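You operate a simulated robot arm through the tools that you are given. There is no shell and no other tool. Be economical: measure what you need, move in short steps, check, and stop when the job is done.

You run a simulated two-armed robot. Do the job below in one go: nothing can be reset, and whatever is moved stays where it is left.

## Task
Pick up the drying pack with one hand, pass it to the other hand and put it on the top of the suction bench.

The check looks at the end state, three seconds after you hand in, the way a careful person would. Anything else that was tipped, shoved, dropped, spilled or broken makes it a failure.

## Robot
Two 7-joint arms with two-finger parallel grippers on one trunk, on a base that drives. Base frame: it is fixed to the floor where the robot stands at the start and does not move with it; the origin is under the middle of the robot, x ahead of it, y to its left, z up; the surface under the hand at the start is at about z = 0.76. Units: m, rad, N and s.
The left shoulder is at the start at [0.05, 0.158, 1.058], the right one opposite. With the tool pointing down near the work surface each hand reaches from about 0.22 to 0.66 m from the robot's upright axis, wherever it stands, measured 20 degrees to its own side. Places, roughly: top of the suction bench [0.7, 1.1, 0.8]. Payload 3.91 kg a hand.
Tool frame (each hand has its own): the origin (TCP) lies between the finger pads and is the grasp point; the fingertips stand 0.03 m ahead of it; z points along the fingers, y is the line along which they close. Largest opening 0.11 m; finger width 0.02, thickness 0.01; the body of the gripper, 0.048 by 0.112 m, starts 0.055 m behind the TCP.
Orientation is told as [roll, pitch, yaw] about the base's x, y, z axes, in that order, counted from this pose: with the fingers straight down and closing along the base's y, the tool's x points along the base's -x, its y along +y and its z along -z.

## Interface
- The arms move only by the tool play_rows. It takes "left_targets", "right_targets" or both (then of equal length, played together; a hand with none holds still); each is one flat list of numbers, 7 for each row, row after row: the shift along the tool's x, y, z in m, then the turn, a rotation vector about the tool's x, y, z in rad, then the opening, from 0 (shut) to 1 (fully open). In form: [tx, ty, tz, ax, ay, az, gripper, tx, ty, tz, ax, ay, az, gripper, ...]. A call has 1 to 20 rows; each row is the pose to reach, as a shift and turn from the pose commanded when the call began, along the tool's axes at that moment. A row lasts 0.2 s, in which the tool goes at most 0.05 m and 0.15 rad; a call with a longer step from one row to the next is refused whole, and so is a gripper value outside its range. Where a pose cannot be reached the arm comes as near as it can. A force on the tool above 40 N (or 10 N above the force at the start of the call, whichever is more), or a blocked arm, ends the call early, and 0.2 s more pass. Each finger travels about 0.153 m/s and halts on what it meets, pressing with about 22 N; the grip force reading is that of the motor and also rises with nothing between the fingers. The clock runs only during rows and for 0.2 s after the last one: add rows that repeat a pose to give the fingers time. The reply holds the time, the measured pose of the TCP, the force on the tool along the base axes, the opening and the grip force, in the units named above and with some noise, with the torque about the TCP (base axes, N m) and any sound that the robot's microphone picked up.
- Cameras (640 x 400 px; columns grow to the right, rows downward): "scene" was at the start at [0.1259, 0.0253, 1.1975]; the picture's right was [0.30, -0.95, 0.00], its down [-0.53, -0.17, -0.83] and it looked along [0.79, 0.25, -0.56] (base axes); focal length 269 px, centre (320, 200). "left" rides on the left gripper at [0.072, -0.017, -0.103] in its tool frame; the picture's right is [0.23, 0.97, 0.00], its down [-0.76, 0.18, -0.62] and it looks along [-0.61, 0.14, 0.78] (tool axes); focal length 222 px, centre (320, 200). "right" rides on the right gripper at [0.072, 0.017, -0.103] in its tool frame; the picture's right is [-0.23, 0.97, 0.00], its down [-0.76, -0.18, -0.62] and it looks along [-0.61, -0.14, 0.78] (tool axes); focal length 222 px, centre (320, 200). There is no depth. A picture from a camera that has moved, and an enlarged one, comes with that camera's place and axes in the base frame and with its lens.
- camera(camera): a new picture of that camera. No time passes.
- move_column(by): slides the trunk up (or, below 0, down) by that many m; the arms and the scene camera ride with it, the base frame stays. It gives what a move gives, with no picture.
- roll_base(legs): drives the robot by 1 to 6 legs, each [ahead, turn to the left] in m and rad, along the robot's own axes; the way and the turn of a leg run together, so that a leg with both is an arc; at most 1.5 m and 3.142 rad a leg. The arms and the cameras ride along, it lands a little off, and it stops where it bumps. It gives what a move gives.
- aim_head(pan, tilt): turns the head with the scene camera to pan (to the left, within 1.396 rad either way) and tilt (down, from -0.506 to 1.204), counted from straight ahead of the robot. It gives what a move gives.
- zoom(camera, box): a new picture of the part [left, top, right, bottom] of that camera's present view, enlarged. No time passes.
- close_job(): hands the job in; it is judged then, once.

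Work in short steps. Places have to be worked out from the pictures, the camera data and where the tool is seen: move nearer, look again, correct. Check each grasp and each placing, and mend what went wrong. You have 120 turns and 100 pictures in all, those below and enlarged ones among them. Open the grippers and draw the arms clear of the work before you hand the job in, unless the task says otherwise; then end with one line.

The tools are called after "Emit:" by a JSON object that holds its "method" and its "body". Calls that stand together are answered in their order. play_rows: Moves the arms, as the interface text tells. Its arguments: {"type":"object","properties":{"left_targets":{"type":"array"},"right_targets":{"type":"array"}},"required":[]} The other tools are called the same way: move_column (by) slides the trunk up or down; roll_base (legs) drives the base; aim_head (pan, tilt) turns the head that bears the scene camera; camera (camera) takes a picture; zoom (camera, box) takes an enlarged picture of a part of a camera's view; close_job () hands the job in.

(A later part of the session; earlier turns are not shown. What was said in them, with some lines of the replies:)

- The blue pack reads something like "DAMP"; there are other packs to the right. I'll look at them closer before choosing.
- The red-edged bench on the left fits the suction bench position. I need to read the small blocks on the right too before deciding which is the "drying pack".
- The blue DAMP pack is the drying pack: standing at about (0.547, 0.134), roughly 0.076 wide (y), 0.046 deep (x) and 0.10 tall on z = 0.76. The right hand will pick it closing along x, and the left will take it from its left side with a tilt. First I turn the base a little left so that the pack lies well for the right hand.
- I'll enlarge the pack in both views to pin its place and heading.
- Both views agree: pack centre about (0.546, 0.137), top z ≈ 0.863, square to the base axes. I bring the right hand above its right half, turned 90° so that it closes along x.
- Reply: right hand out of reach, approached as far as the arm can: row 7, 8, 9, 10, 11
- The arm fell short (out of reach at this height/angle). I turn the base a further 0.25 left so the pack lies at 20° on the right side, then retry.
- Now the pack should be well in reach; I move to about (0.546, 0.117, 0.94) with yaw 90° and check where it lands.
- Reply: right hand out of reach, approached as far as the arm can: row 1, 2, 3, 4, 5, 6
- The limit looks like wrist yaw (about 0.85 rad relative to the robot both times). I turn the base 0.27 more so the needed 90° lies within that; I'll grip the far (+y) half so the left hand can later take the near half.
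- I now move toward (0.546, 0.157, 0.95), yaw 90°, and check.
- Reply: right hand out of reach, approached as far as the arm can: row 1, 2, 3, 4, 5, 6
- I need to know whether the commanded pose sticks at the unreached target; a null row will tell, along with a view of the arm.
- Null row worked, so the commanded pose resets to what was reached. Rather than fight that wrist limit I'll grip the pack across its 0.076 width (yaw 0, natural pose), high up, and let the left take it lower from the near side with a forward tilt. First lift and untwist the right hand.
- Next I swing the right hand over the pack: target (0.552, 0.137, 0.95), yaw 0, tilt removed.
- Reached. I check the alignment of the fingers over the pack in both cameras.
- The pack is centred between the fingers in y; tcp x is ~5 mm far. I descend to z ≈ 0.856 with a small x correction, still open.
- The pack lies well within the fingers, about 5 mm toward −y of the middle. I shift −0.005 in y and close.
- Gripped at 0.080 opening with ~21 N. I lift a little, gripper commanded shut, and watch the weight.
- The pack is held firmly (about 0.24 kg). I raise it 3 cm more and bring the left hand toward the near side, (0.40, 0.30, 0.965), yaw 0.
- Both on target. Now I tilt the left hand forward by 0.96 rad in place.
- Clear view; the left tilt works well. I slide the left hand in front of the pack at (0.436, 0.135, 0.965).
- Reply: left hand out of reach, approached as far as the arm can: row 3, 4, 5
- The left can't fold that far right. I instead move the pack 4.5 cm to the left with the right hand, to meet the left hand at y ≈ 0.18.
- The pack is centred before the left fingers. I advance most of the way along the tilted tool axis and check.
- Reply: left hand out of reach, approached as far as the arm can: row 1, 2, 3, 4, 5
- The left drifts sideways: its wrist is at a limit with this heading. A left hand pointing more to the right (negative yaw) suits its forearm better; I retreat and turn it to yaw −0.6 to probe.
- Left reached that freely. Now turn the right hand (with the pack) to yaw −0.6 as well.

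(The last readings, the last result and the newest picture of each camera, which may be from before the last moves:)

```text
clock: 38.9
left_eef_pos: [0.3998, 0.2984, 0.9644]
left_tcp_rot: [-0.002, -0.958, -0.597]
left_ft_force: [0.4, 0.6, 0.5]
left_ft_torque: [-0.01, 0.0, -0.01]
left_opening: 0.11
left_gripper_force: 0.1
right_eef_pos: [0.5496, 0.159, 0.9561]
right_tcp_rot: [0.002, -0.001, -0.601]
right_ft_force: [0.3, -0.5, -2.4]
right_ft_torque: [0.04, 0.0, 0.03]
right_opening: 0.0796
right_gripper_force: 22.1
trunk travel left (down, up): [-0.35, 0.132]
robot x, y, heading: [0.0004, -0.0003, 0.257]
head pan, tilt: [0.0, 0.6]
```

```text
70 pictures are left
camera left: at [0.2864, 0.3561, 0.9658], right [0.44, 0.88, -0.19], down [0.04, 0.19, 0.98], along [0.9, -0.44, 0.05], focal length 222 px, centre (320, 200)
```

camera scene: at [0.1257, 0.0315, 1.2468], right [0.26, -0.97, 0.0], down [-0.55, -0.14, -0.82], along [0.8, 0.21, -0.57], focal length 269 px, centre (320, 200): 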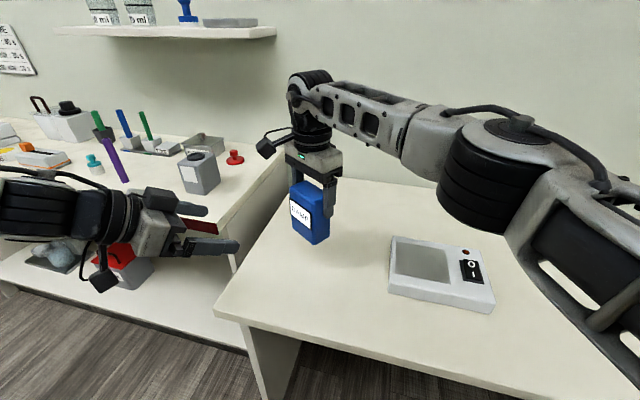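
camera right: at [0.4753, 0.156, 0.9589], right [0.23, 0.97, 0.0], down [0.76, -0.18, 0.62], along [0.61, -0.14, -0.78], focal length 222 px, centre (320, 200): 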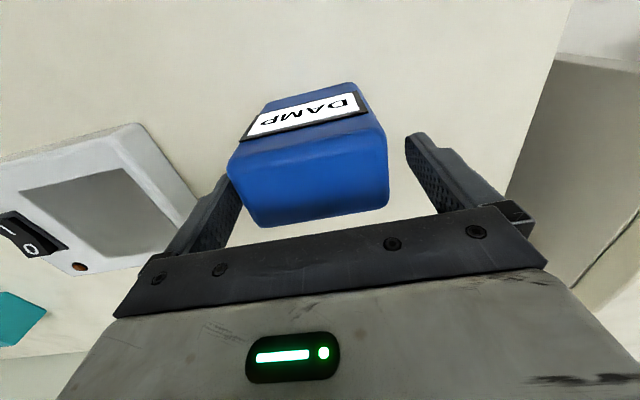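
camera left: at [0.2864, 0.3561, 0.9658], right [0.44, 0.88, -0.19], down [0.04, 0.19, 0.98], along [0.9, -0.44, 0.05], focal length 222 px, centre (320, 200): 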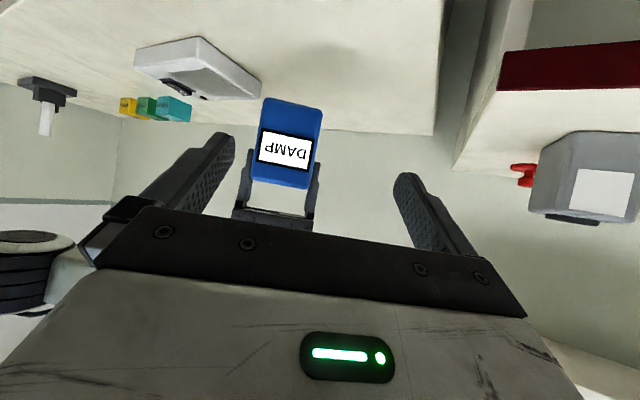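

Both hands now point well at each other. I align the left on the approach line, stopping 0.10 m short.

Emit:
{"method": "play_rows", "body": {"left_targets": [-0.017, -0.01, 0.03, 0, 0, 0, 1, -0.035, -0.02, 0.06, 0, 0, 0, 1, -0.052, -0.0304, 0.09, 0, 0, 0, 1, -0.052, -0.0304, 0.103, 0, 0, 0, 1, -0.052, -0.0304, 0.103, 0, 0, 0, 1]}}

Emit:
{"method": "camera", "body": {"camera": "left"}}

Emit:
{"method": "camera", "body": {"camera": "scene"}}

```text
clock: 40.1
left_eef_pos: [0.4757, 0.2094, 0.9466]
left_tcp_rot: [-0.003, -0.959, -0.597]
left_ft_force: [-0.1, -0.4, -0.2]
left_ft_torque: [0.04, 0.01, 0.0]
left_opening: 0.1104
left_gripper_force: 0.1
right_eef_pos: [0.5496, 0.1588, 0.9565]
right_tcp_rot: [-0.002, -0.001, -0.6]
right_ft_force: [0.9, 0.2, -3.0]
right_ft_torque: [0.0, 0.0, -0.01]
right_opening: 0.0798
right_gripper_force: 21.7
trunk travel left (down, up): [-0.35, 0.132]
robot x, y, heading: [-0.0022, -0.0022, 0.257]
head pan, tilt: [0.0, 0.6]
```

```text
69 pictures are left
camera left: at [0.3622, 0.2671, 0.9483], right [0.44, 0.88, -0.19], down [0.04, 0.19, 0.98], along [0.9, -0.44, 0.05], focal length 222 px, centre (320, 200)
```

left: 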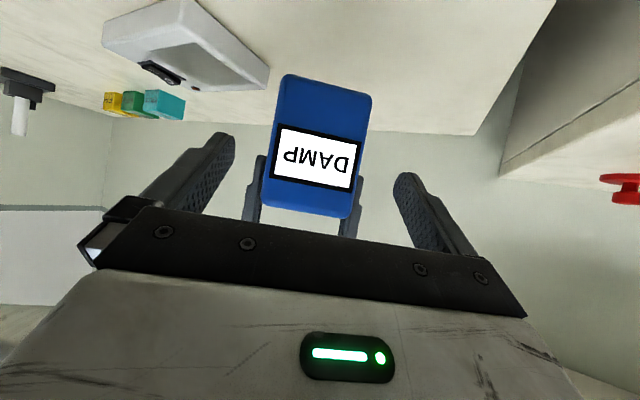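

```text
68 pictures are left
camera scene: at [0.1257, 0.0315, 1.2468], right [0.26, -0.97, 0.0], down [-0.55, -0.14, -0.82], along [0.8, 0.21, -0.57], focal length 269 px, centre (320, 200)
```

scene: 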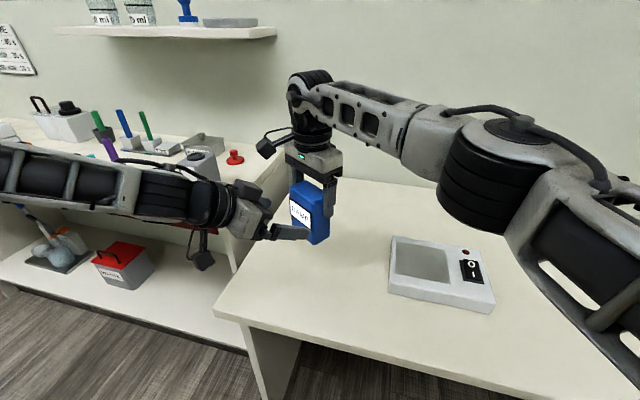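

On line, remaining 0.10 m along the tool. I advance 6 cm and look.

Emit:
{"method": "play_rows", "body": {"left_targets": [-0.001, 0, 0.02, 0, 0, 0, 1, -0.0017, 0, 0.04, 0, 0, 0, 1, -0.0017, 0, 0.06, 0, 0, 0, 1, -0.0017, 0, 0.06, 0, 0, 0, 1]}}

Emit:
{"method": "camera", "body": {"camera": "left"}}

Emit:
{"method": "zoom", "body": {"camera": "scene", "box": [180, 100, 380, 280]}}

```text
clock: 41.1
left_eef_pos: [0.5001, 0.1938, 0.9321]
left_tcp_rot: [-0.003, -0.957, -0.597]
left_ft_force: [-0.2, -0.1, 0.0]
left_ft_torque: [-0.01, -0.03, -0.03]
left_opening: 0.1099
left_gripper_force: 0.0
left hand out of reach, approached as far as the arm can: row 2, 3, 4
right_eef_pos: [0.5486, 0.1592, 0.9576]
right_tcp_rot: [0.0, -0.001, -0.601]
right_ft_force: [-0.9, 0.7, -3.3]
right_ft_torque: [-0.05, -0.02, -0.02]
right_opening: 0.0799
right_gripper_force: 22.1
trunk travel left (down, up): [-0.35, 0.132]
robot x, y, heading: [-0.0022, 0.0017, 0.255]
head pan, tilt: [0.0, 0.6]
```

```text
67 pictures are left
camera left: at [0.3865, 0.2509, 0.931], right [0.44, 0.88, -0.19], down [0.04, 0.19, 0.98], along [0.9, -0.44, 0.05], focal length 222 px, centre (320, 200)
```

left: 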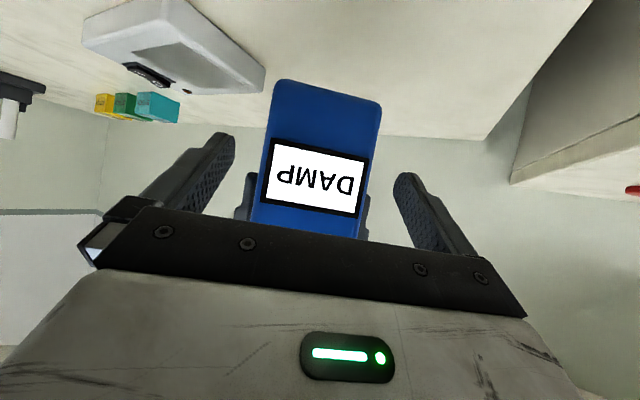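

```text
2.22 times, centred on (280, 190) of scene
camera zoom: at [0.1257, 0.0316, 1.2468], right [0.26, -0.97, 0.0], down [-0.55, -0.14, -0.82], along [0.8, 0.21, -0.57], focal length 598 px, centre (409, 222)
```

zoom: 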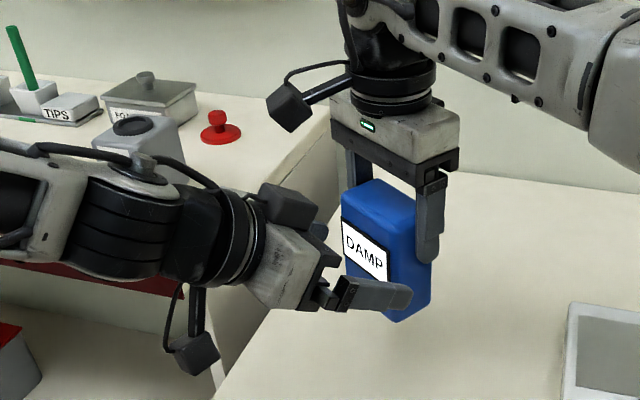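

The left is at its extent here, but the pack is just ahead of it, centred. I bring the pack the last 6 cm to the left hand with the right hand along the same line.

Emit:
{"method": "play_rows", "body": {"right_targets": [0.013, 0, -0.01, 0, 0, 0, 0, 0.027, 0.0005, -0.02, 0, 0, 0, 0, 0.04, 0.001, -0.03, 0, 0, 0, 0, 0.04, 0.001, -0.03, 0, 0, 0, 0]}}

Emit:
{"method": "camera", "body": {"camera": "left"}}

Emit:
{"method": "zoom", "body": {"camera": "scene", "box": [180, 100, 380, 280]}}

```text
clock: 42.1
left_eef_pos: [0.5, 0.1935, 0.9311]
left_tcp_rot: [-0.001, -0.957, -0.597]
left_ft_force: [0.4, 0.0, -0.4]
left_ft_torque: [-0.03, -0.01, -0.02]
left_opening: 0.1103
left_gripper_force: 0.1
right_eef_pos: [0.5154, 0.1837, 0.9869]
right_tcp_rot: [-0.001, -0.001, -0.599]
right_ft_force: [0.1, -0.2, -1.9]
right_ft_torque: [0.0, -0.01, 0.0]
right_opening: 0.0796
right_gripper_force: 22.5
trunk travel left (down, up): [-0.35, 0.132]
robot x, y, heading: [-0.0008, -0.0009, 0.259]
head pan, tilt: [0.0, 0.6]
```

```text
65 pictures are left
camera left: at [0.3865, 0.251, 0.9311], right [0.44, 0.88, -0.19], down [0.04, 0.19, 0.98], along [0.9, -0.44, 0.05], focal length 222 px, centre (320, 200)
```

left: 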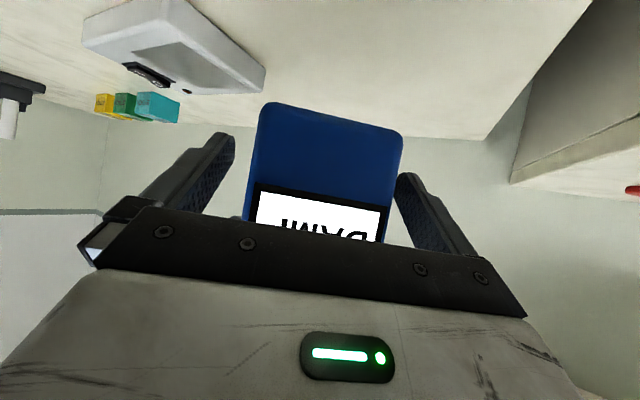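

```text
2.22 times, centred on (280, 190) of scene
camera zoom: at [0.1258, 0.0315, 1.2468], right [0.26, -0.97, 0.0], down [-0.55, -0.14, -0.82], along [0.8, 0.21, -0.57], focal length 598 px, centre (409, 222)
```

zoom: 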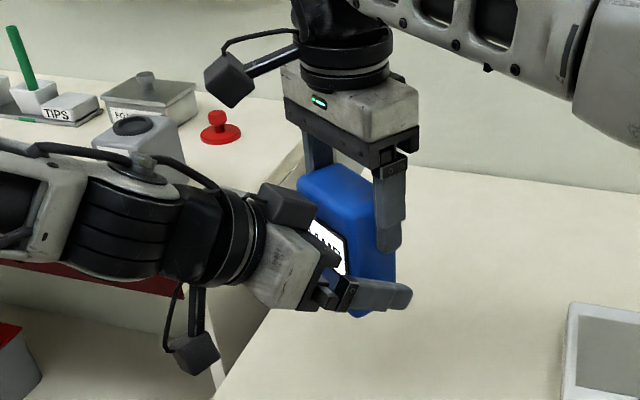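

Geometry: left tcp now sits ~15 mm in front of pack centre, 41 mm above its bottom, with ~1.5 cm between the two hands' fingers. I nudge 5 mm more and close the left hand.

Emit:
{"method": "play_rows", "body": {"right_targets": [0.005, 0, -0.002, 0, 0, 0, 0, 0.005, 0, -0.002, 0, 0, 0, 0, 0.005, 0, -0.002, 0, 0, 0, 0, 0.005, 0, -0.002, 0, 0, 0, 0, 0.005, 0, -0.002, 0, 0, 0, 0, 0.005, 0, -0.002, 0, 0, 0, 0], "left_targets": [0, 0, 0, 0, 0, 0, 1, 0, 0, 0, 0, 0, 0, 0.8, 0, 0, 0, 0, 0, 0, 0.6, 0, 0, 0, 0, 0, 0, 0.3, 0, 0, 0, 0, 0, 0, 0, 0, 0, 0, 0, 0, 0, 0]}}

Emit:
{"method": "zoom", "body": {"camera": "scene", "box": [180, 100, 380, 280]}}

Emit:
{"method": "camera", "body": {"camera": "left"}}

```text
clock: 43.5
left_eef_pos: [0.501, 0.1941, 0.9303]
left_tcp_rot: [0.0, -0.959, -0.594]
left_ft_force: [4.2, 5.3, 0.1]
left_ft_torque: [-0.23, 0.08, -0.27]
left_opening: 0.0799
left_gripper_force: 21.9
right_eef_pos: [0.5122, 0.1864, 0.9883]
right_tcp_rot: [-0.001, 0.001, -0.6]
right_ft_force: [-5.4, -4.6, -0.4]
right_ft_torque: [-0.07, 0.21, 0.37]
right_opening: 0.0799
right_gripper_force: 21.6
trunk travel left (down, up): [-0.35, 0.132]
robot x, y, heading: [-0.0005, -0.0019, 0.257]
head pan, tilt: [0.0, 0.6]
```

```text
2.22 times, centred on (280, 190) of scene
camera zoom: at [0.1257, 0.0316, 1.2468], right [0.26, -0.97, 0.0], down [-0.55, -0.14, -0.82], along [0.8, 0.21, -0.57], focal length 598 px, centre (409, 222)
```

zoom: 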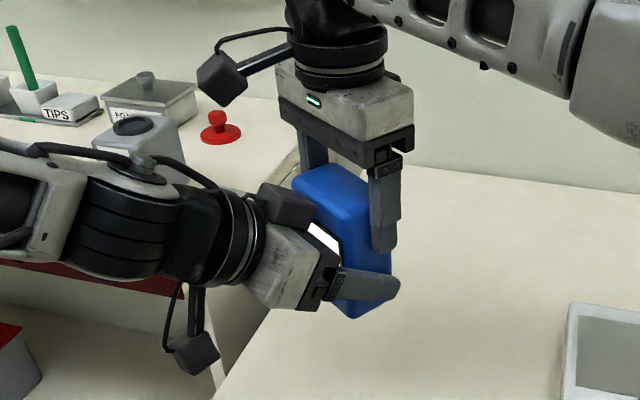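

```text
62 pictures are left
camera left: at [0.3866, 0.2514, 0.931], right [0.44, 0.88, -0.19], down [0.04, 0.19, 0.98], along [0.9, -0.44, 0.05], focal length 222 px, centre (320, 200)
```

left: 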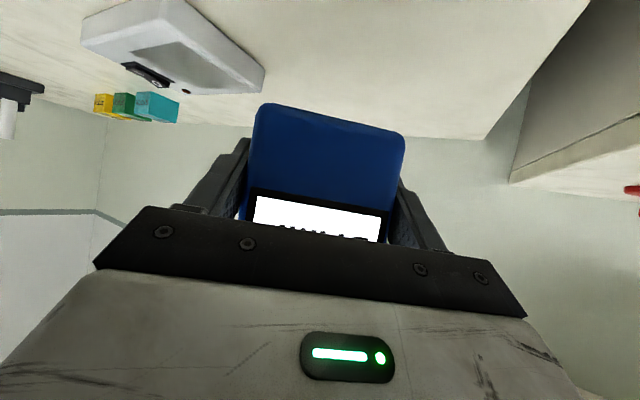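

Left holds at the same 0.080 width with 22 N. I open the right hand and raise it clear.

Emit:
{"method": "play_rows", "body": {"right_targets": [0, 0, 0, 0, 0, 0, 0.8, 0, 0, 0, 0, 0, 0, 1, 0, 0, 0, 0, 0, 0, 1, 0, 0, -0.02, 0, 0, 0, 1, 0, 0, -0.05, 0, 0, 0, 1, 0, 0, -0.07, 0, 0, 0, 1]}}

Emit:
{"method": "zoom", "body": {"camera": "scene", "box": [180, 60, 420, 280]}}

```text
clock: 44.9
left_eef_pos: [0.4994, 0.194, 0.93]
left_tcp_rot: [-0.002, -0.958, -0.598]
left_ft_force: [-0.6, 0.2, 0.1]
left_ft_torque: [0.04, 0.02, -0.03]
left_opening: 0.0799
left_gripper_force: 21.9
right_eef_pos: [0.5131, 0.1852, 1.0589]
right_tcp_rot: [-0.002, 0.0, -0.599]
right_ft_force: [0.3, -0.8, 0.1]
right_ft_torque: [-0.01, 0.02, 0.01]
right_opening: 0.1099
right_gripper_force: 0.1
trunk travel left (down, up): [-0.35, 0.132]
robot x, y, heading: [-0.0016, 0.0029, 0.258]
head pan, tilt: [0.0, 0.6]
```

```text
1.82 times, centred on (300, 170) of scene
camera zoom: at [0.1255, 0.0316, 1.2468], right [0.26, -0.97, 0.0], down [-0.55, -0.14, -0.83], along [0.8, 0.21, -0.56], focal length 489 px, centre (356, 254)
```

zoom: 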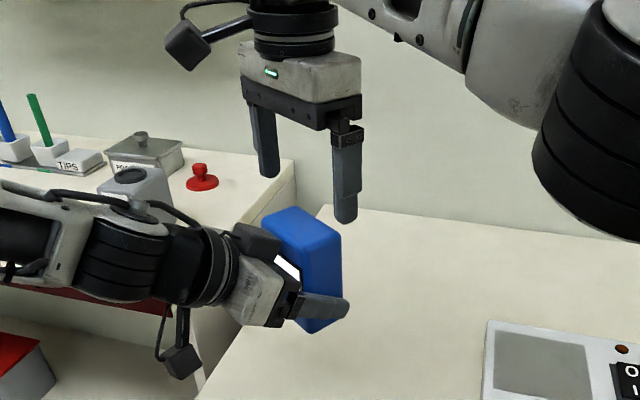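

The pack stays in the left hand. I draw both hands apart: right back to the right with yaw restored, left back toward (0.40, 0.30, 0.98).

Emit:
{"method": "play_rows", "body": {"right_targets": [-0.012, -0.03, 0, 0, 0, -0.085, 1, -0.024, -0.06, 0, 0, 0, -0.17, 1, -0.036, -0.09, 0, 0, 0, -0.26, 1, -0.048, -0.12, 0, 0, 0, -0.34, 1, -0.06, -0.15, 0, 0, 0, -0.43, 1, -0.072, -0.18, 0, 0, 0, -0.51, 1, -0.083, -0.21, 0, 0, 0, -0.6, 1], "left_targets": [0, 0, 0, 0, 0, 0, 0, 0.006, 0.004, -0.023, 0, 0, 0, 0, 0.013, 0.009, -0.047, 0, 0, 0, 0, 0.02, 0.013, -0.07, 0, 0, 0, 0, 0.026, 0.018, -0.095, 0, 0, 0, 0, 0.033, 0.022, -0.12, 0, 0, 0, 0, 0.039, 0.026, -0.1425, 0, 0, 0, 0]}}

Emit:
{"method": "aim_head", "body": {"pan": 0.7, "tilt": 0.5}}

Emit:
{"method": "camera", "body": {"camera": "scene"}}

Emit:
{"method": "camera", "body": {"camera": "left"}}

```text
clock: 46.5
left_eef_pos: [0.3978, 0.2927, 0.9787]
left_tcp_rot: [-0.004, -0.959, -0.596]
left_ft_force: [0.1, 0.1, -3.0]
left_ft_torque: [0.0, 0.01, 0.02]
left_opening: 0.0799
left_gripper_force: 21.9
right_eef_pos: [0.4617, -0.0344, 1.0599]
right_tcp_rot: [0.0, 0.002, 0.004]
right_ft_force: [0.3, -0.9, 0.2]
right_ft_torque: [-0.04, -0.01, -0.02]
right_opening: 0.1101
right_gripper_force: 0.0
trunk travel left (down, up): [-0.35, 0.132]
robot x, y, heading: [-0.0005, -0.0002, 0.262]
head pan, tilt: [0.0, 0.6]
```

```text
clock: 47.5
left_eef_pos: [0.3983, 0.2925, 0.9778]
left_tcp_rot: [-0.002, -0.959, -0.596]
left_ft_force: [0.3, -0.7, -2.0]
left_ft_torque: [0.02, 0.02, 0.01]
left_opening: 0.0796
left_gripper_force: 21.9
right_eef_pos: [0.4625, -0.0328, 1.0582]
right_tcp_rot: [-0.002, -0.001, 0.0]
right_ft_force: [0.4, -0.6, 0.0]
right_ft_torque: [0.01, 0.02, -0.03]
right_opening: 0.1101
right_gripper_force: 0.0
trunk travel left (down, up): [-0.35, 0.132]
robot x, y, heading: [-0.0001, -0.0009, 0.259]
head pan, tilt: [0.7, 0.499]
```

```text
60 pictures are left
camera scene: at [0.0926, 0.0834, 1.2559], right [0.82, -0.58, 0.0], down [-0.28, -0.39, -0.88], along [0.51, 0.72, -0.48], focal length 269 px, centre (320, 200)
```

scene: 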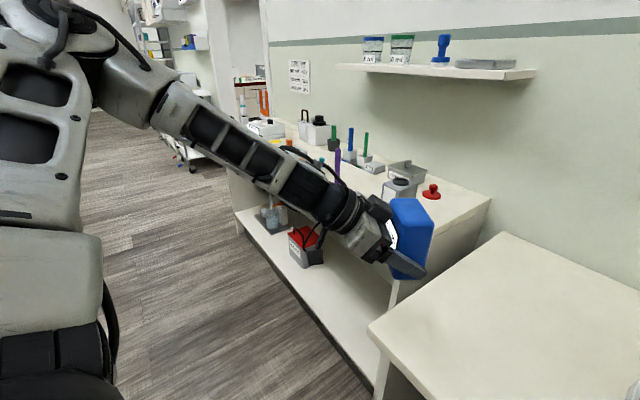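

```text
59 pictures are left
camera left: at [0.2846, 0.351, 0.9793], right [0.44, 0.88, -0.19], down [0.04, 0.19, 0.98], along [0.9, -0.44, 0.05], focal length 222 px, centre (320, 200)
```

left: 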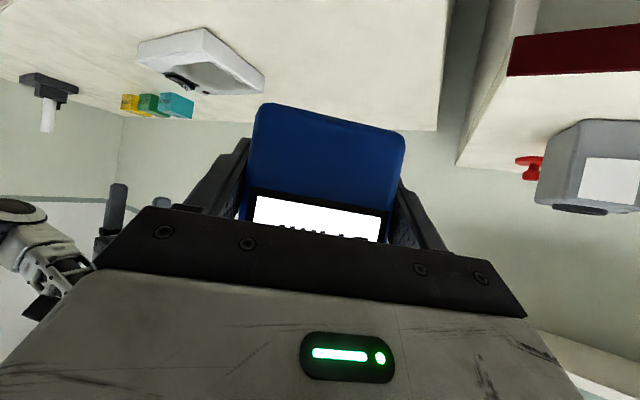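

The pack is safely in the left hand. Now I drive clear of the tables toward the bench: turn left, go ahead about 0.8 m, then turn back to face the bench.

Emit:
{"method": "roll_base", "body": {"legs": [[0, 1.64], [0.85, 0]]}}

Emit:
{"method": "aim_head", "body": {"pan": -1.3, "tilt": 0.5}}

Emit:
{"method": "camera", "body": {"camera": "scene"}}

```text
clock: 56.1
left_eef_pos: [-0.6185, 1.1708, 0.9791]
left_tcp_rot: [-0.002, -0.959, 1.062]
left_ft_force: [-0.2, -0.2, -3.4]
left_ft_torque: [0.01, 0.01, 0.02]
left_opening: 0.08
left_gripper_force: 22.0
right_eef_pos: [-0.2982, 1.2622, 1.0587]
right_tcp_rot: [-0.001, 0.0, 1.66]
right_ft_force: [-0.3, 0.2, -0.1]
right_ft_torque: [-0.02, -0.02, -0.01]
right_opening: 0.1101
right_gripper_force: 0.0
trunk travel left (down, up): [-0.35, 0.132]
robot x, y, heading: [-0.2866, 0.7965, 1.916]
head pan, tilt: [0.7, 0.499]
```

```text
clock: 58.0
left_eef_pos: [-0.6176, 1.1704, 0.9786]
left_tcp_rot: [-0.001, -0.958, 1.064]
left_ft_force: [0.7, 0.2, -3.2]
left_ft_torque: [-0.03, -0.01, -0.02]
left_opening: 0.0801
left_gripper_force: 21.6
right_eef_pos: [-0.2982, 1.2627, 1.0598]
right_tcp_rot: [-0.003, 0.0, 1.661]
right_ft_force: [-0.9, -0.6, 0.0]
right_ft_torque: [0.0, -0.03, 0.02]
right_opening: 0.1102
right_gripper_force: 0.1
trunk travel left (down, up): [-0.35, 0.132]
robot x, y, heading: [-0.2895, 0.8014, 1.918]
head pan, tilt: [-1.3, 0.499]
```

```text
58 pictures are left
camera scene: at [-0.228, 0.8887, 1.256], right [0.58, -0.81, 0.0], down [-0.39, -0.28, -0.88], along [0.72, 0.51, -0.48], focal length 269 px, centre (320, 200)
```

scene: 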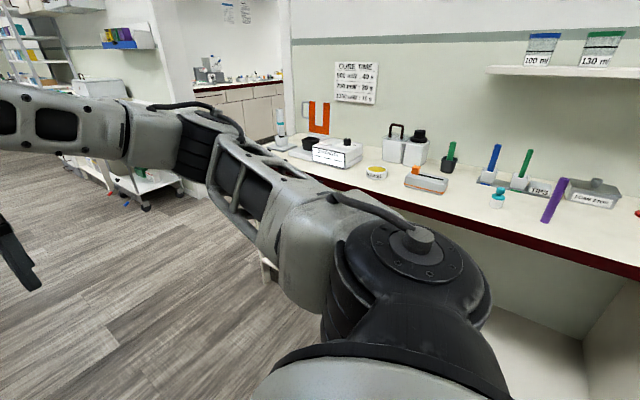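

Clear of everything here. I turn right to face the bench and look.

Emit:
{"method": "roll_base", "body": {"legs": [[0, -1.9]]}}

Emit:
{"method": "aim_head", "body": {"pan": -0.1, "tilt": 0.5}}

Emit:
{"method": "camera", "body": {"camera": "scene"}}

```text
clock: 63.0
left_eef_pos: [0.1651, 0.9962, 0.9789]
left_tcp_rot: [-0.001, -0.959, -0.824]
left_ft_force: [-0.2, -0.6, -2.8]
left_ft_torque: [-0.01, -0.02, 0.0]
left_opening: 0.0802
left_gripper_force: 22.0
right_eef_pos: [0.1521, 0.663, 1.059]
right_tcp_rot: [-0.002, 0.001, -0.227]
right_ft_force: [-0.7, 0.2, 0.2]
right_ft_torque: [-0.02, 0.03, -0.01]
right_opening: 0.1097
right_gripper_force: 0.0
trunk travel left (down, up): [-0.35, 0.132]
robot x, y, heading: [-0.2898, 0.7976, 0.033]
head pan, tilt: [-1.3, 0.499]
```

```text
clock: 64.4
left_eef_pos: [0.1641, 0.9963, 0.9788]
left_tcp_rot: [0.0, -0.958, -0.824]
left_ft_force: [0.4, 0.2, -3.7]
left_ft_torque: [0.01, 0.04, 0.0]
left_opening: 0.0801
left_gripper_force: 21.6
right_eef_pos: [0.1525, 0.664, 1.061]
right_tcp_rot: [-0.001, 0.0, -0.226]
right_ft_force: [0.1, 0.0, 0.3]
right_ft_torque: [-0.02, 0.02, -0.04]
right_opening: 0.1101
right_gripper_force: 0.1
trunk travel left (down, up): [-0.35, 0.132]
robot x, y, heading: [-0.2893, 0.8014, 0.035]
head pan, tilt: [-0.099, 0.499]
```

```text
57 pictures are left
camera scene: at [-0.1574, 0.7932, 1.2559], right [-0.07, -1.0, 0.0], down [-0.48, 0.03, -0.88], along [0.88, -0.06, -0.48], focal length 269 px, centre (320, 200)
```

scene: 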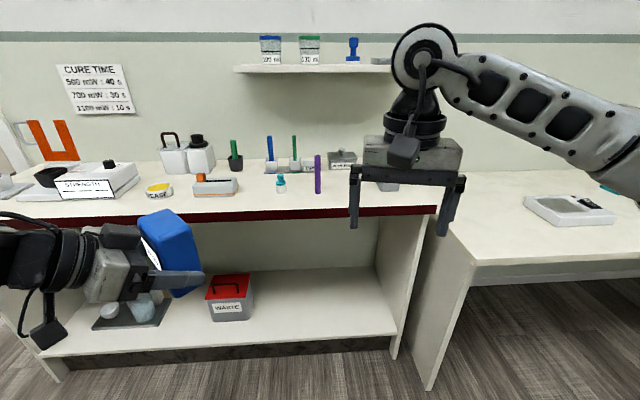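

Triangulating the bench corner across views puts its top at z ≈ 0.85, front edge x ≈ 0.535, right end y ≈ 0.39. A free spot lies between the purple pen (~0.63, 0.75) and the grey box; I tuck the right arm back to see it.

Emit:
{"method": "play_rows", "body": {"right_targets": [0.024, -0.031, 0, 0, 0, 0, 1, 0.047, -0.062, 0, 0, 0, 0, 1, 0.071, -0.093, 0, 0, 0, 0, 1, 0.0946, -0.1244, 0, 0, 0, 0, 1, 0.0946, -0.1244, 0, 0, 0, 0, 1]}}

Emit:
{"method": "camera", "body": {"camera": "scene"}}

Emit:
{"method": "zoom", "body": {"camera": "scene", "box": [240, 130, 460, 260]}}

```text
clock: 65.6
left_eef_pos: [0.1634, 0.9947, 0.9788]
left_tcp_rot: [-0.003, -0.958, -0.823]
left_ft_force: [0.5, -0.2, -3.1]
left_ft_torque: [0.01, 0.01, -0.01]
left_opening: 0.0799
left_gripper_force: 21.6
right_eef_pos: [0.0321, 0.5627, 1.0603]
right_tcp_rot: [-0.001, 0.0, -0.225]
right_ft_force: [-0.4, -0.2, -0.1]
right_ft_torque: [0.02, -0.01, 0.01]
right_opening: 0.1101
right_gripper_force: 0.1
trunk travel left (down, up): [-0.35, 0.132]
robot x, y, heading: [-0.2885, 0.799, 0.028]
head pan, tilt: [-0.099, 0.499]
```

```text
56 pictures are left
camera scene: at [-0.1573, 0.7935, 1.2559], right [-0.07, -1.0, 0.0], down [-0.48, 0.03, -0.88], along [0.88, -0.06, -0.48], focal length 269 px, centre (320, 200)
```

scene: 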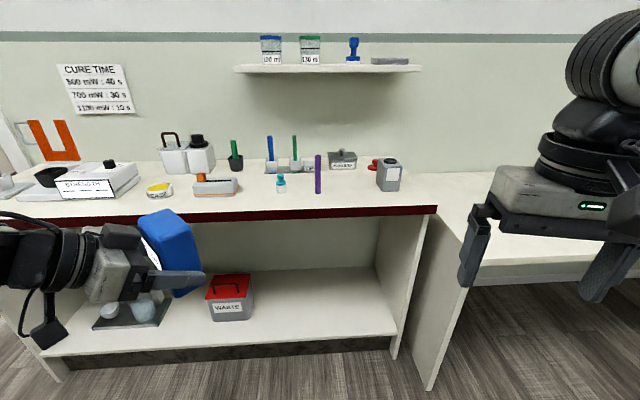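

```text
2.91 times, centred on (350, 195) of scene
camera zoom: at [-0.1573, 0.7935, 1.2559], right [-0.07, -1.0, 0.0], down [-0.48, 0.03, -0.88], along [0.88, -0.06, -0.48], focal length 783 px, centre (233, 214)
```

zoom: 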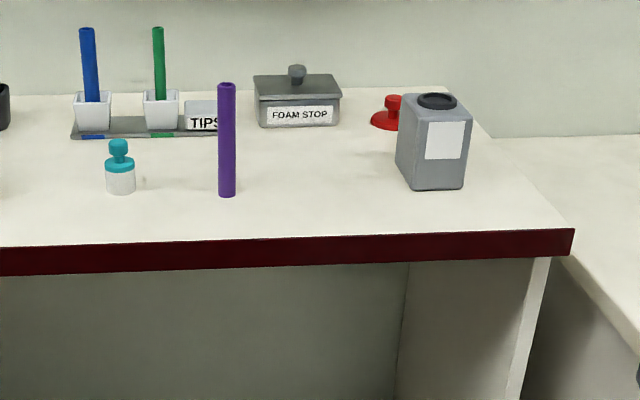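

The spot between the purple tube (y 0.75) and grey bottle (y 0.54) is wide and free; I'll aim for about (0.60, 0.645). First I turn the left hand to nearly straight ahead while still away from the bench.

Emit:
{"method": "play_rows", "body": {"left_targets": [0, 0, 0, -0.098, 0, -0.069, 0, 0, 0, 0, -0.196, 0, -0.138, 0, 0, 0, 0, -0.295, 0, -0.206, 0, 0, 0, 0, -0.393, 0, -0.275, 0, 0, 0, 0, -0.491, 0, -0.344, 0, 0, 0, 0, -0.491, 0, -0.344, 0]}}

Emit:
{"method": "camera", "body": {"camera": "left"}}

```text
clock: 67.0
left_eef_pos: [0.1644, 0.9963, 0.9792]
left_tcp_rot: [-0.001, -0.959, -0.225]
left_ft_force: [-0.3, -0.5, -2.9]
left_ft_torque: [-0.02, 0.0, -0.01]
left_opening: 0.0797
left_gripper_force: 21.7
right_eef_pos: [0.0344, 0.5625, 1.0615]
right_tcp_rot: [-0.001, 0.001, -0.228]
right_ft_force: [0.4, -0.6, 0.2]
right_ft_torque: [-0.01, 0.04, 0.02]
right_opening: 0.11
right_gripper_force: 0.0
trunk travel left (down, up): [-0.35, 0.132]
robot x, y, heading: [-0.2905, 0.8005, 0.034]
head pan, tilt: [-0.099, 0.499]
```

```text
54 pictures are left
camera left: at [0.0371, 1.0083, 0.9797], right [0.09, 0.98, -0.19], down [-0.03, 0.19, 0.98], along [1.0, -0.08, 0.05], focal length 222 px, centre (320, 200)
```

left: 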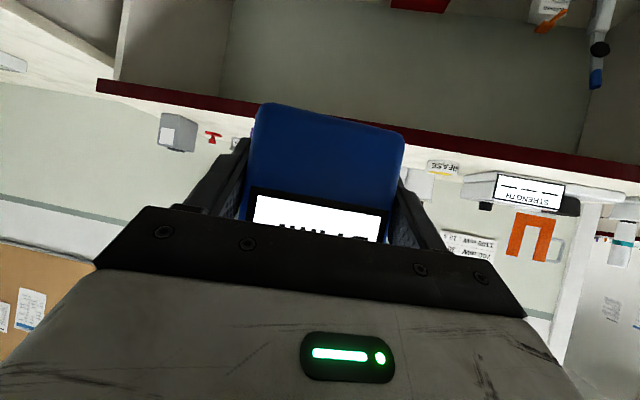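

The left hand holds a good forward-pointing pose. I drive diagonally to a standoff point, heading −0.2, still ~20 cm short of the placing position.

Emit:
{"method": "roll_base", "body": {"legs": [[0, -0.819], [0.276, 0], [0, 0.585]]}}

Emit:
{"method": "aim_head", "body": {"pan": 0.3, "tilt": 0.5}}

Emit:
{"method": "camera", "body": {"camera": "scene"}}

```text
clock: 72.7
left_eef_pos: [0.3937, 0.6903, 0.9782]
left_tcp_rot: [-0.001, -0.959, -0.457]
left_ft_force: [-0.3, 0.3, -2.5]
left_ft_torque: [0.01, 0.02, 0.01]
left_opening: 0.0798
left_gripper_force: 21.3
right_eef_pos: [0.1676, 0.2989, 1.0614]
right_tcp_rot: [-0.003, 0.0, -0.459]
right_ft_force: [0.0, -0.8, 0.5]
right_ft_torque: [-0.01, 0.0, 0.03]
right_opening: 0.1099
right_gripper_force: 0.1
trunk travel left (down, up): [-0.35, 0.132]
robot x, y, heading: [-0.0933, 0.6032, -0.2]
head pan, tilt: [-0.099, 0.499]
```

```text
clock: 73.5
left_eef_pos: [0.3941, 0.6902, 0.9788]
left_tcp_rot: [-0.001, -0.959, -0.457]
left_ft_force: [-0.3, -0.3, -3.6]
left_ft_torque: [0.01, 0.01, 0.01]
left_opening: 0.0801
left_gripper_force: 21.8
right_eef_pos: [0.1668, 0.2983, 1.0606]
right_tcp_rot: [-0.002, -0.001, -0.458]
right_ft_force: [0.3, -1.3, 0.0]
right_ft_torque: [0.02, 0.04, -0.03]
right_opening: 0.1095
right_gripper_force: 0.0
trunk travel left (down, up): [-0.35, 0.132]
robot x, y, heading: [-0.0946, 0.6049, -0.203]
head pan, tilt: [0.3, 0.499]
```

```text
53 pictures are left
camera scene: at [0.0381, 0.6027, 1.2559], right [0.1, -1.0, 0.0], down [-0.48, -0.05, -0.88], along [0.87, 0.09, -0.48], focal length 269 px, centre (320, 200)
```

scene: 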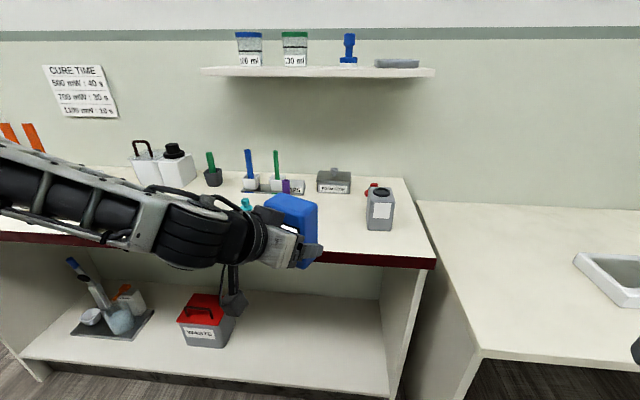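

Landed on plan and this view confirms the bench at z ≈ 0.85, edge x ≈ 0.528, bottle corner (0.633, 0.536). I drive the last 0.20 m straight in, with the pack still ~9 cm above the bench.

Emit:
{"method": "roll_base", "body": {"legs": [[0.2, 0]]}}

Emit:
{"method": "aim_head", "body": {"pan": 0.3, "tilt": 0.7}}

Emit:
{"method": "camera", "body": {"camera": "scene"}}

Emit:
{"method": "camera", "body": {"camera": "left"}}

```text
clock: 75.1
left_eef_pos: [0.5905, 0.6495, 0.9785]
left_tcp_rot: [-0.002, -0.956, -0.457]
left_ft_force: [1.1, 0.5, -2.8]
left_ft_torque: [0.02, -0.01, 0.02]
left_opening: 0.0799
left_gripper_force: 22.3
right_eef_pos: [0.3644, 0.2586, 1.0602]
right_tcp_rot: [0.0, -0.001, -0.459]
right_ft_force: [1.4, 0.0, 1.3]
right_ft_torque: [-0.03, 0.01, -0.01]
right_opening: 0.11
right_gripper_force: 0.1
trunk travel left (down, up): [-0.35, 0.132]
robot x, y, heading: [0.1018, 0.5642, -0.203]
head pan, tilt: [0.3, 0.499]
```

```text
clock: 75.9
left_eef_pos: [0.5902, 0.6499, 0.9785]
left_tcp_rot: [0.0, -0.959, -0.46]
left_ft_force: [0.7, 0.1, -3.1]
left_ft_torque: [-0.02, 0.02, 0.03]
left_opening: 0.0798
left_gripper_force: 21.8
right_eef_pos: [0.3646, 0.2584, 1.06]
right_tcp_rot: [-0.001, 0.001, -0.459]
right_ft_force: [1.0, 0.0, -0.7]
right_ft_torque: [-0.01, -0.03, 0.0]
right_opening: 0.11
right_gripper_force: 0.1
trunk travel left (down, up): [-0.35, 0.132]
robot x, y, heading: [0.1065, 0.5633, -0.204]
head pan, tilt: [0.3, 0.7]
```

```text
52 pictures are left
camera scene: at [0.2293, 0.5618, 1.2383], right [0.1, -1.0, 0.0], down [-0.64, -0.06, -0.77], along [0.76, 0.07, -0.64], focal length 269 px, centre (320, 200)
```

scene: 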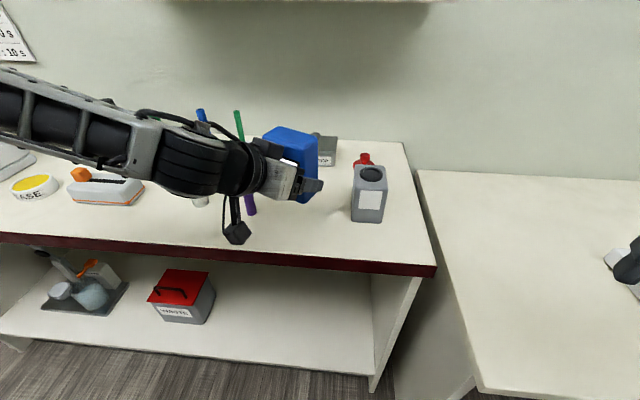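

```text
51 pictures are left
camera left: at [0.4701, 0.6906, 0.9795], right [0.31, 0.93, -0.19], down [0.02, 0.19, 0.98], along [0.95, -0.31, 0.05], focal length 222 px, centre (320, 200)
```

left: 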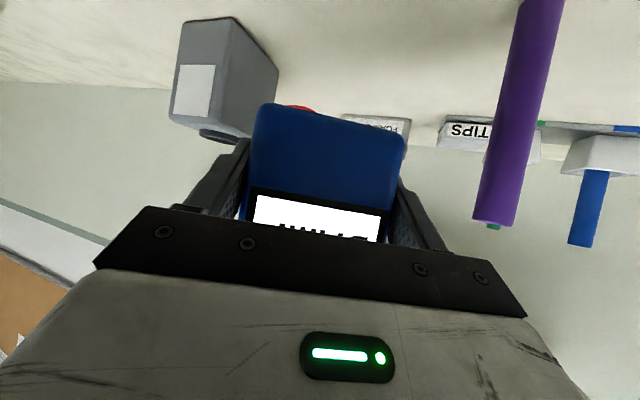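

Centred in the gap, with bottle and tube clear of the path. I lower by 0.07 with the trunk, leaving about 2 cm.

Emit:
{"method": "move_column", "body": {"by": -0.07}}

Emit:
{"method": "camera", "body": {"camera": "scene"}}

Emit:
{"method": "camera", "body": {"camera": "left"}}

```text
clock: 76.9
left_eef_pos: [0.5907, 0.65, 0.9092]
left_tcp_rot: [-0.001, -0.955, -0.459]
left_ft_force: [0.3, -0.4, -3.1]
left_ft_torque: [0.0, 0.01, -0.04]
left_opening: 0.08
left_gripper_force: 21.9
right_eef_pos: [0.3644, 0.2585, 0.9909]
right_tcp_rot: [0.0, -0.001, -0.459]
right_ft_force: [0.8, -1.2, 0.7]
right_ft_torque: [-0.01, 0.01, -0.01]
right_opening: 0.1101
right_gripper_force: 0.0
trunk travel left (down, up): [-0.28, 0.202]
robot x, y, heading: [0.1066, 0.5644, -0.204]
head pan, tilt: [0.3, 0.7]
```

```text
50 pictures are left
camera scene: at [0.2292, 0.5618, 1.1682], right [0.1, -1.0, 0.0], down [-0.64, -0.06, -0.76], along [0.76, 0.07, -0.64], focal length 269 px, centre (320, 200)
```

scene: 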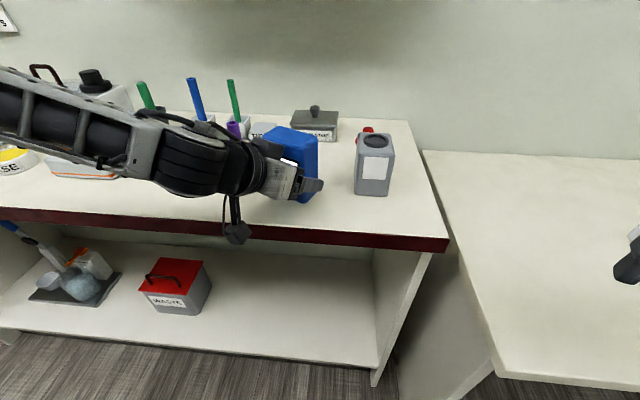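

```text
49 pictures are left
camera left: at [0.4701, 0.6906, 0.9097], right [0.31, 0.93, -0.19], down [0.01, 0.19, 0.98], along [0.95, -0.31, 0.05], focal length 222 px, centre (320, 200)
```

left: 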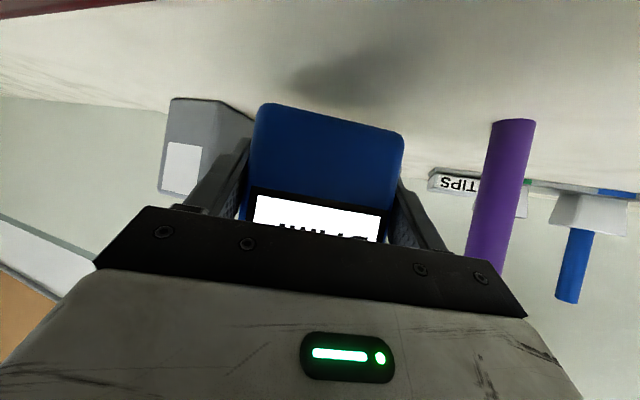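

About 2 cm left by estimate. I lower in small steps, watching the vertical force: first 12 mm.

Emit:
{"method": "play_rows", "body": {"left_targets": [0.0033, 0, 0.0023, 0, 0, 0, 0, 0.0065, 0, 0.0046, 0, 0, 0, 0, 0.0098, 0, 0.0069, 0, 0, 0, 0, 0.0098, 0, 0.0069, 0, 0, 0, 0]}}

Emit:
{"method": "camera", "body": {"camera": "left"}}

```text
clock: 77.9
left_eef_pos: [0.5918, 0.6502, 0.8981]
left_tcp_rot: [0.001, -0.957, -0.458]
left_ft_force: [-0.2, -0.6, -2.1]
left_ft_torque: [0.0, 0.04, 0.01]
left_opening: 0.0798
left_gripper_force: 22.0
right_eef_pos: [0.3642, 0.2577, 0.9922]
right_tcp_rot: [-0.003, 0.001, -0.459]
right_ft_force: [-0.2, 0.1, 0.0]
right_ft_torque: [0.01, -0.03, -0.04]
right_opening: 0.11
right_gripper_force: 0.1
trunk travel left (down, up): [-0.28, 0.202]
robot x, y, heading: [0.1026, 0.5631, -0.208]
head pan, tilt: [0.3, 0.7]
```

```text
48 pictures are left
camera left: at [0.4703, 0.6907, 0.8975], right [0.31, 0.93, -0.19], down [0.01, 0.19, 0.98], along [0.95, -0.31, 0.05], focal length 222 px, centre (320, 200)
```

left: 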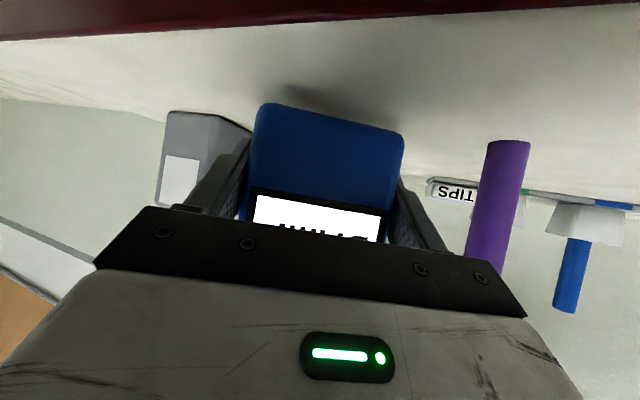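

Shadow is closing in; not yet touching. I lower another 6 mm slowly.

Emit:
{"method": "play_rows", "body": {"left_targets": [0.0016, 0, 0.0012, 0, 0, 0, 0, 0.0033, 0, 0.0023, 0, 0, 0, 0, 0.0049, 0, 0.0035, 0, 0, 0, 0, 0.0049, 0, 0.0035, 0, 0, 0, 0]}}

Emit:
{"method": "zoom", "body": {"camera": "left", "box": [220, 60, 440, 200]}}

```text
clock: 78.9
left_eef_pos: [0.59, 0.6495, 0.8892]
left_tcp_rot: [0.0, -0.957, -0.458]
left_ft_force: [-0.4, -0.4, -3.9]
left_ft_torque: [0.04, 0.03, 0.05]
left_opening: 0.08
left_gripper_force: 22.1
right_eef_pos: [0.3649, 0.2588, 0.9904]
right_tcp_rot: [-0.001, -0.001, -0.459]
right_ft_force: [-0.1, 0.4, 0.8]
right_ft_torque: [0.03, -0.03, 0.02]
right_opening: 0.11
right_gripper_force: 0.0
trunk travel left (down, up): [-0.28, 0.202]
robot x, y, heading: [0.1036, 0.5608, -0.203]
head pan, tilt: [0.3, 0.7]
```

```text
2.86 times, centred on (330, 130) of left
camera zoom: at [0.47, 0.6907, 0.8909], right [0.31, 0.93, -0.19], down [0.02, 0.19, 0.98], along [0.95, -0.31, 0.05], focal length 635 px, centre (291, 400)
```

zoom: 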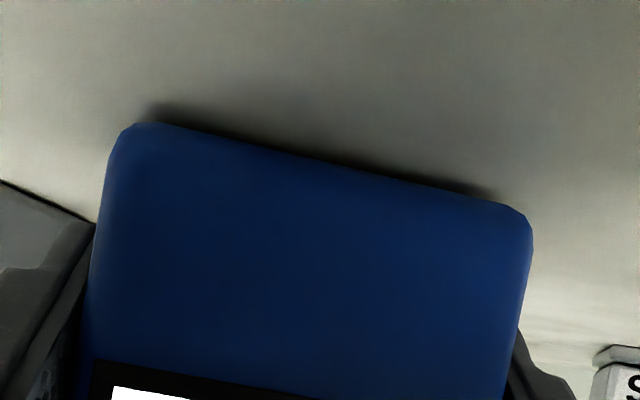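

Very close now; force still shows the free weight. Another 4 mm in 1 mm steps.

Emit:
{"method": "play_rows", "body": {"left_targets": [0.0008, 0, 0.0006, 0, 0, 0, 0, 0.0016, 0, 0.0012, 0, 0, 0, 0, 0.0025, 0, 0.0017, 0, 0, 0, 0, 0.0033, 0, 0.0023, 0, 0, 0, 0]}}

Emit:
{"method": "zoom", "body": {"camera": "left", "box": [220, 60, 440, 200]}}

```text
clock: 79.9
left_eef_pos: [0.5915, 0.6503, 0.8878]
left_tcp_rot: [0.0, -0.962, -0.458]
left_ft_force: [-0.6, 1.2, 5.2]
left_ft_torque: [-0.06, 0.23, -0.1]
left_opening: 0.0801
left_gripper_force: 21.8
right_eef_pos: [0.3637, 0.2576, 0.9915]
right_tcp_rot: [0.001, 0.0, -0.459]
right_ft_force: [0.0, 0.1, -0.3]
right_ft_torque: [0.0, 0.0, 0.0]
right_opening: 0.1101
right_gripper_force: 0.0
trunk travel left (down, up): [-0.28, 0.202]
robot x, y, heading: [0.1021, 0.5586, -0.199]
head pan, tilt: [0.3, 0.7]
```

```text
2.86 times, centred on (330, 130) of left
camera zoom: at [0.4706, 0.6905, 0.8884], right [0.31, 0.93, -0.19], down [0.01, 0.19, 0.98], along [0.95, -0.31, 0.05], focal length 635 px, centre (291, 400)
```

zoom: 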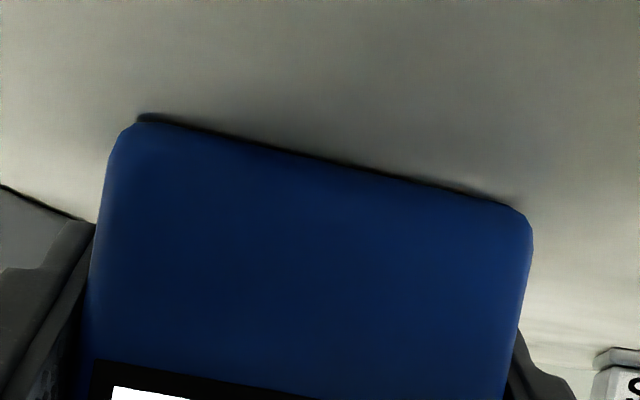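

Touchdown: the vertical force turned to +5 N and the pack sits flush. I open the left hand slowly, without retreating yet.

Emit:
{"method": "play_rows", "body": {"left_targets": [0, 0, 0, 0, 0, 0, 0.78, 0, 0, 0, 0, 0, 0, 0.85, 0, 0, 0, 0, 0, 0, 0.93, 0, 0, 0, 0, 0, 0, 1, 0, 0, 0, 0, 0, 0, 1]}}

Emit:
{"method": "camera", "body": {"camera": "left"}}

```text
clock: 81.1
left_eef_pos: [0.5909, 0.6489, 0.8872]
left_tcp_rot: [-0.002, -0.958, -0.459]
left_ft_force: [0.6, -0.1, 0.1]
left_ft_torque: [-0.01, -0.01, 0.03]
left_opening: 0.11
left_gripper_force: 0.1
right_eef_pos: [0.3643, 0.2588, 0.9921]
right_tcp_rot: [-0.001, -0.001, -0.459]
right_ft_force: [0.1, 0.3, -0.4]
right_ft_torque: [-0.03, -0.03, 0.03]
right_opening: 0.11
right_gripper_force: 0.1
trunk travel left (down, up): [-0.28, 0.202]
robot x, y, heading: [0.1035, 0.5606, -0.206]
head pan, tilt: [0.3, 0.7]
```

```text
45 pictures are left
camera left: at [0.4703, 0.6905, 0.8875], right [0.31, 0.93, -0.19], down [0.01, 0.19, 0.98], along [0.95, -0.31, 0.05], focal length 222 px, centre (320, 200)
```

left: 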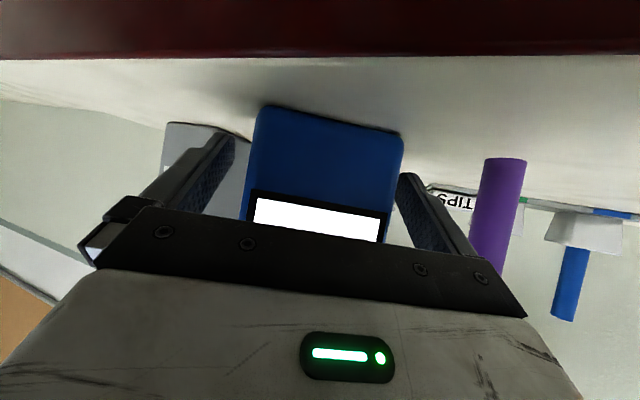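

Free and standing. I withdraw the left hand back along its own axis in small steps and check it goes straight.

Emit:
{"method": "play_rows", "body": {"left_targets": [0, 0, -0.01, 0, 0, 0, 1, 0, 0, -0.02, 0, 0, 0, 1, 0, 0, -0.03, 0, 0, 0, 1]}}

Emit:
{"method": "camera", "body": {"camera": "left"}}

```text
clock: 81.9
left_eef_pos: [0.5688, 0.6597, 0.904]
left_tcp_rot: [-0.001, -0.959, -0.458]
left_ft_force: [0.1, 0.3, -0.5]
left_ft_torque: [-0.01, 0.0, 0.01]
left_opening: 0.1099
left_gripper_force: 0.0
right_eef_pos: [0.3636, 0.257, 0.9924]
right_tcp_rot: [0.0, -0.002, -0.46]
right_ft_force: [-0.3, -0.1, 0.4]
right_ft_torque: [-0.01, -0.01, 0.02]
right_opening: 0.11
right_gripper_force: 0.1
trunk travel left (down, up): [-0.28, 0.202]
robot x, y, heading: [0.1043, 0.5639, -0.205]
head pan, tilt: [0.3, 0.7]
```

```text
44 pictures are left
camera left: at [0.448, 0.7012, 0.905], right [0.31, 0.93, -0.19], down [0.01, 0.19, 0.98], along [0.95, -0.31, 0.05], focal length 222 px, centre (320, 200)
```

left: 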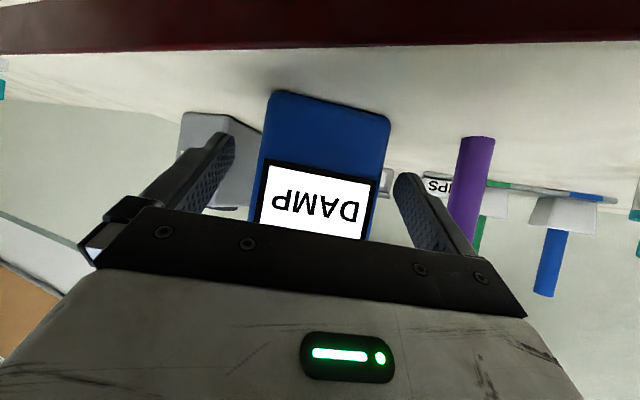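

Going straight, pack untouched. Withdraw 5 cm more, then back the base off and check.

Emit:
{"method": "play_rows", "body": {"left_targets": [0, 0, -0.015, 0, 0, 0, 1, 0, 0, -0.03, 0, 0, 0, 1, 0, 0, -0.05, 0, 0, 0, 1]}}

Emit:
{"method": "roll_base", "body": {"legs": [[-0.25, 0]]}}

Emit:
{"method": "aim_head", "body": {"pan": 0.15, "tilt": 0.5}}

Emit:
{"method": "camera", "body": {"camera": "scene"}}

```text
clock: 82.7
left_eef_pos: [0.5549, 0.6762, 0.9349]
left_tcp_rot: [0.0, -0.957, -0.457]
left_ft_force: [0.0, -0.8, 0.2]
left_ft_torque: [0.0, 0.0, 0.0]
left_opening: 0.1101
left_gripper_force: 0.0
left hand out of reach, approached as far as the arm can: row 2, 3
right_eef_pos: [0.3638, 0.2585, 0.9912]
right_tcp_rot: [-0.001, -0.001, -0.458]
right_ft_force: [-0.2, -0.1, -0.8]
right_ft_torque: [-0.01, -0.02, 0.0]
right_opening: 0.11
right_gripper_force: 0.1
trunk travel left (down, up): [-0.28, 0.202]
robot x, y, heading: [0.1046, 0.5635, -0.203]
head pan, tilt: [0.3, 0.7]
```

```text
clock: 84.5
left_eef_pos: [0.3132, 0.727, 0.9347]
left_tcp_rot: [0.0, -0.957, -0.455]
left_ft_force: [-0.9, 0.4, -0.3]
left_ft_torque: [-0.04, -0.02, 0.01]
left_opening: 0.11
left_gripper_force: 0.0
right_eef_pos: [0.1227, 0.3084, 0.992]
right_tcp_rot: [0.001, 0.0, -0.455]
right_ft_force: [0.4, 0.0, -0.4]
right_ft_torque: [0.0, -0.01, 0.04]
right_opening: 0.1101
right_gripper_force: 0.1
trunk travel left (down, up): [-0.28, 0.202]
robot x, y, heading: [-0.1389, 0.6137, -0.197]
head pan, tilt: [0.3, 0.7]
```

```text
clock: 85.3
left_eef_pos: [0.3132, 0.7269, 0.9346]
left_tcp_rot: [-0.002, -0.955, -0.455]
left_ft_force: [0.1, 0.3, 0.2]
left_ft_torque: [-0.01, 0.0, 0.02]
left_opening: 0.1099
left_gripper_force: 0.0
right_eef_pos: [0.1248, 0.3077, 0.9911]
right_tcp_rot: [0.001, 0.0, -0.455]
right_ft_force: [-0.3, -0.4, 0.0]
right_ft_torque: [0.0, 0.02, 0.03]
right_opening: 0.11
right_gripper_force: 0.0
trunk travel left (down, up): [-0.28, 0.202]
robot x, y, heading: [-0.1339, 0.614, -0.204]
head pan, tilt: [0.15, 0.499]
```

```text
43 pictures are left
camera scene: at [-0.006, 0.5982, 1.1859], right [-0.05, -1.0, 0.0], down [-0.48, 0.02, -0.88], along [0.88, -0.04, -0.48], focal length 269 px, centre (320, 200)
```

scene: 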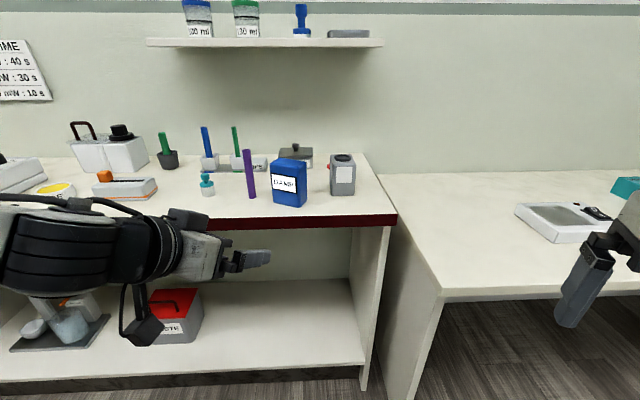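

The pack stands upright on the bench top. The tube and bottle are where they were, both grippers are open, and both arms are clear, so I'm handing in.

Emit:
{"method": "close_job", "body": {}}

```text
The job is handed in.
```

The drying pack (the blue "DAMP" pack) was picked up with the right hand, passed in the air to the left, and now stands upright on top of the suction bench; I saw nothing else disturbed.
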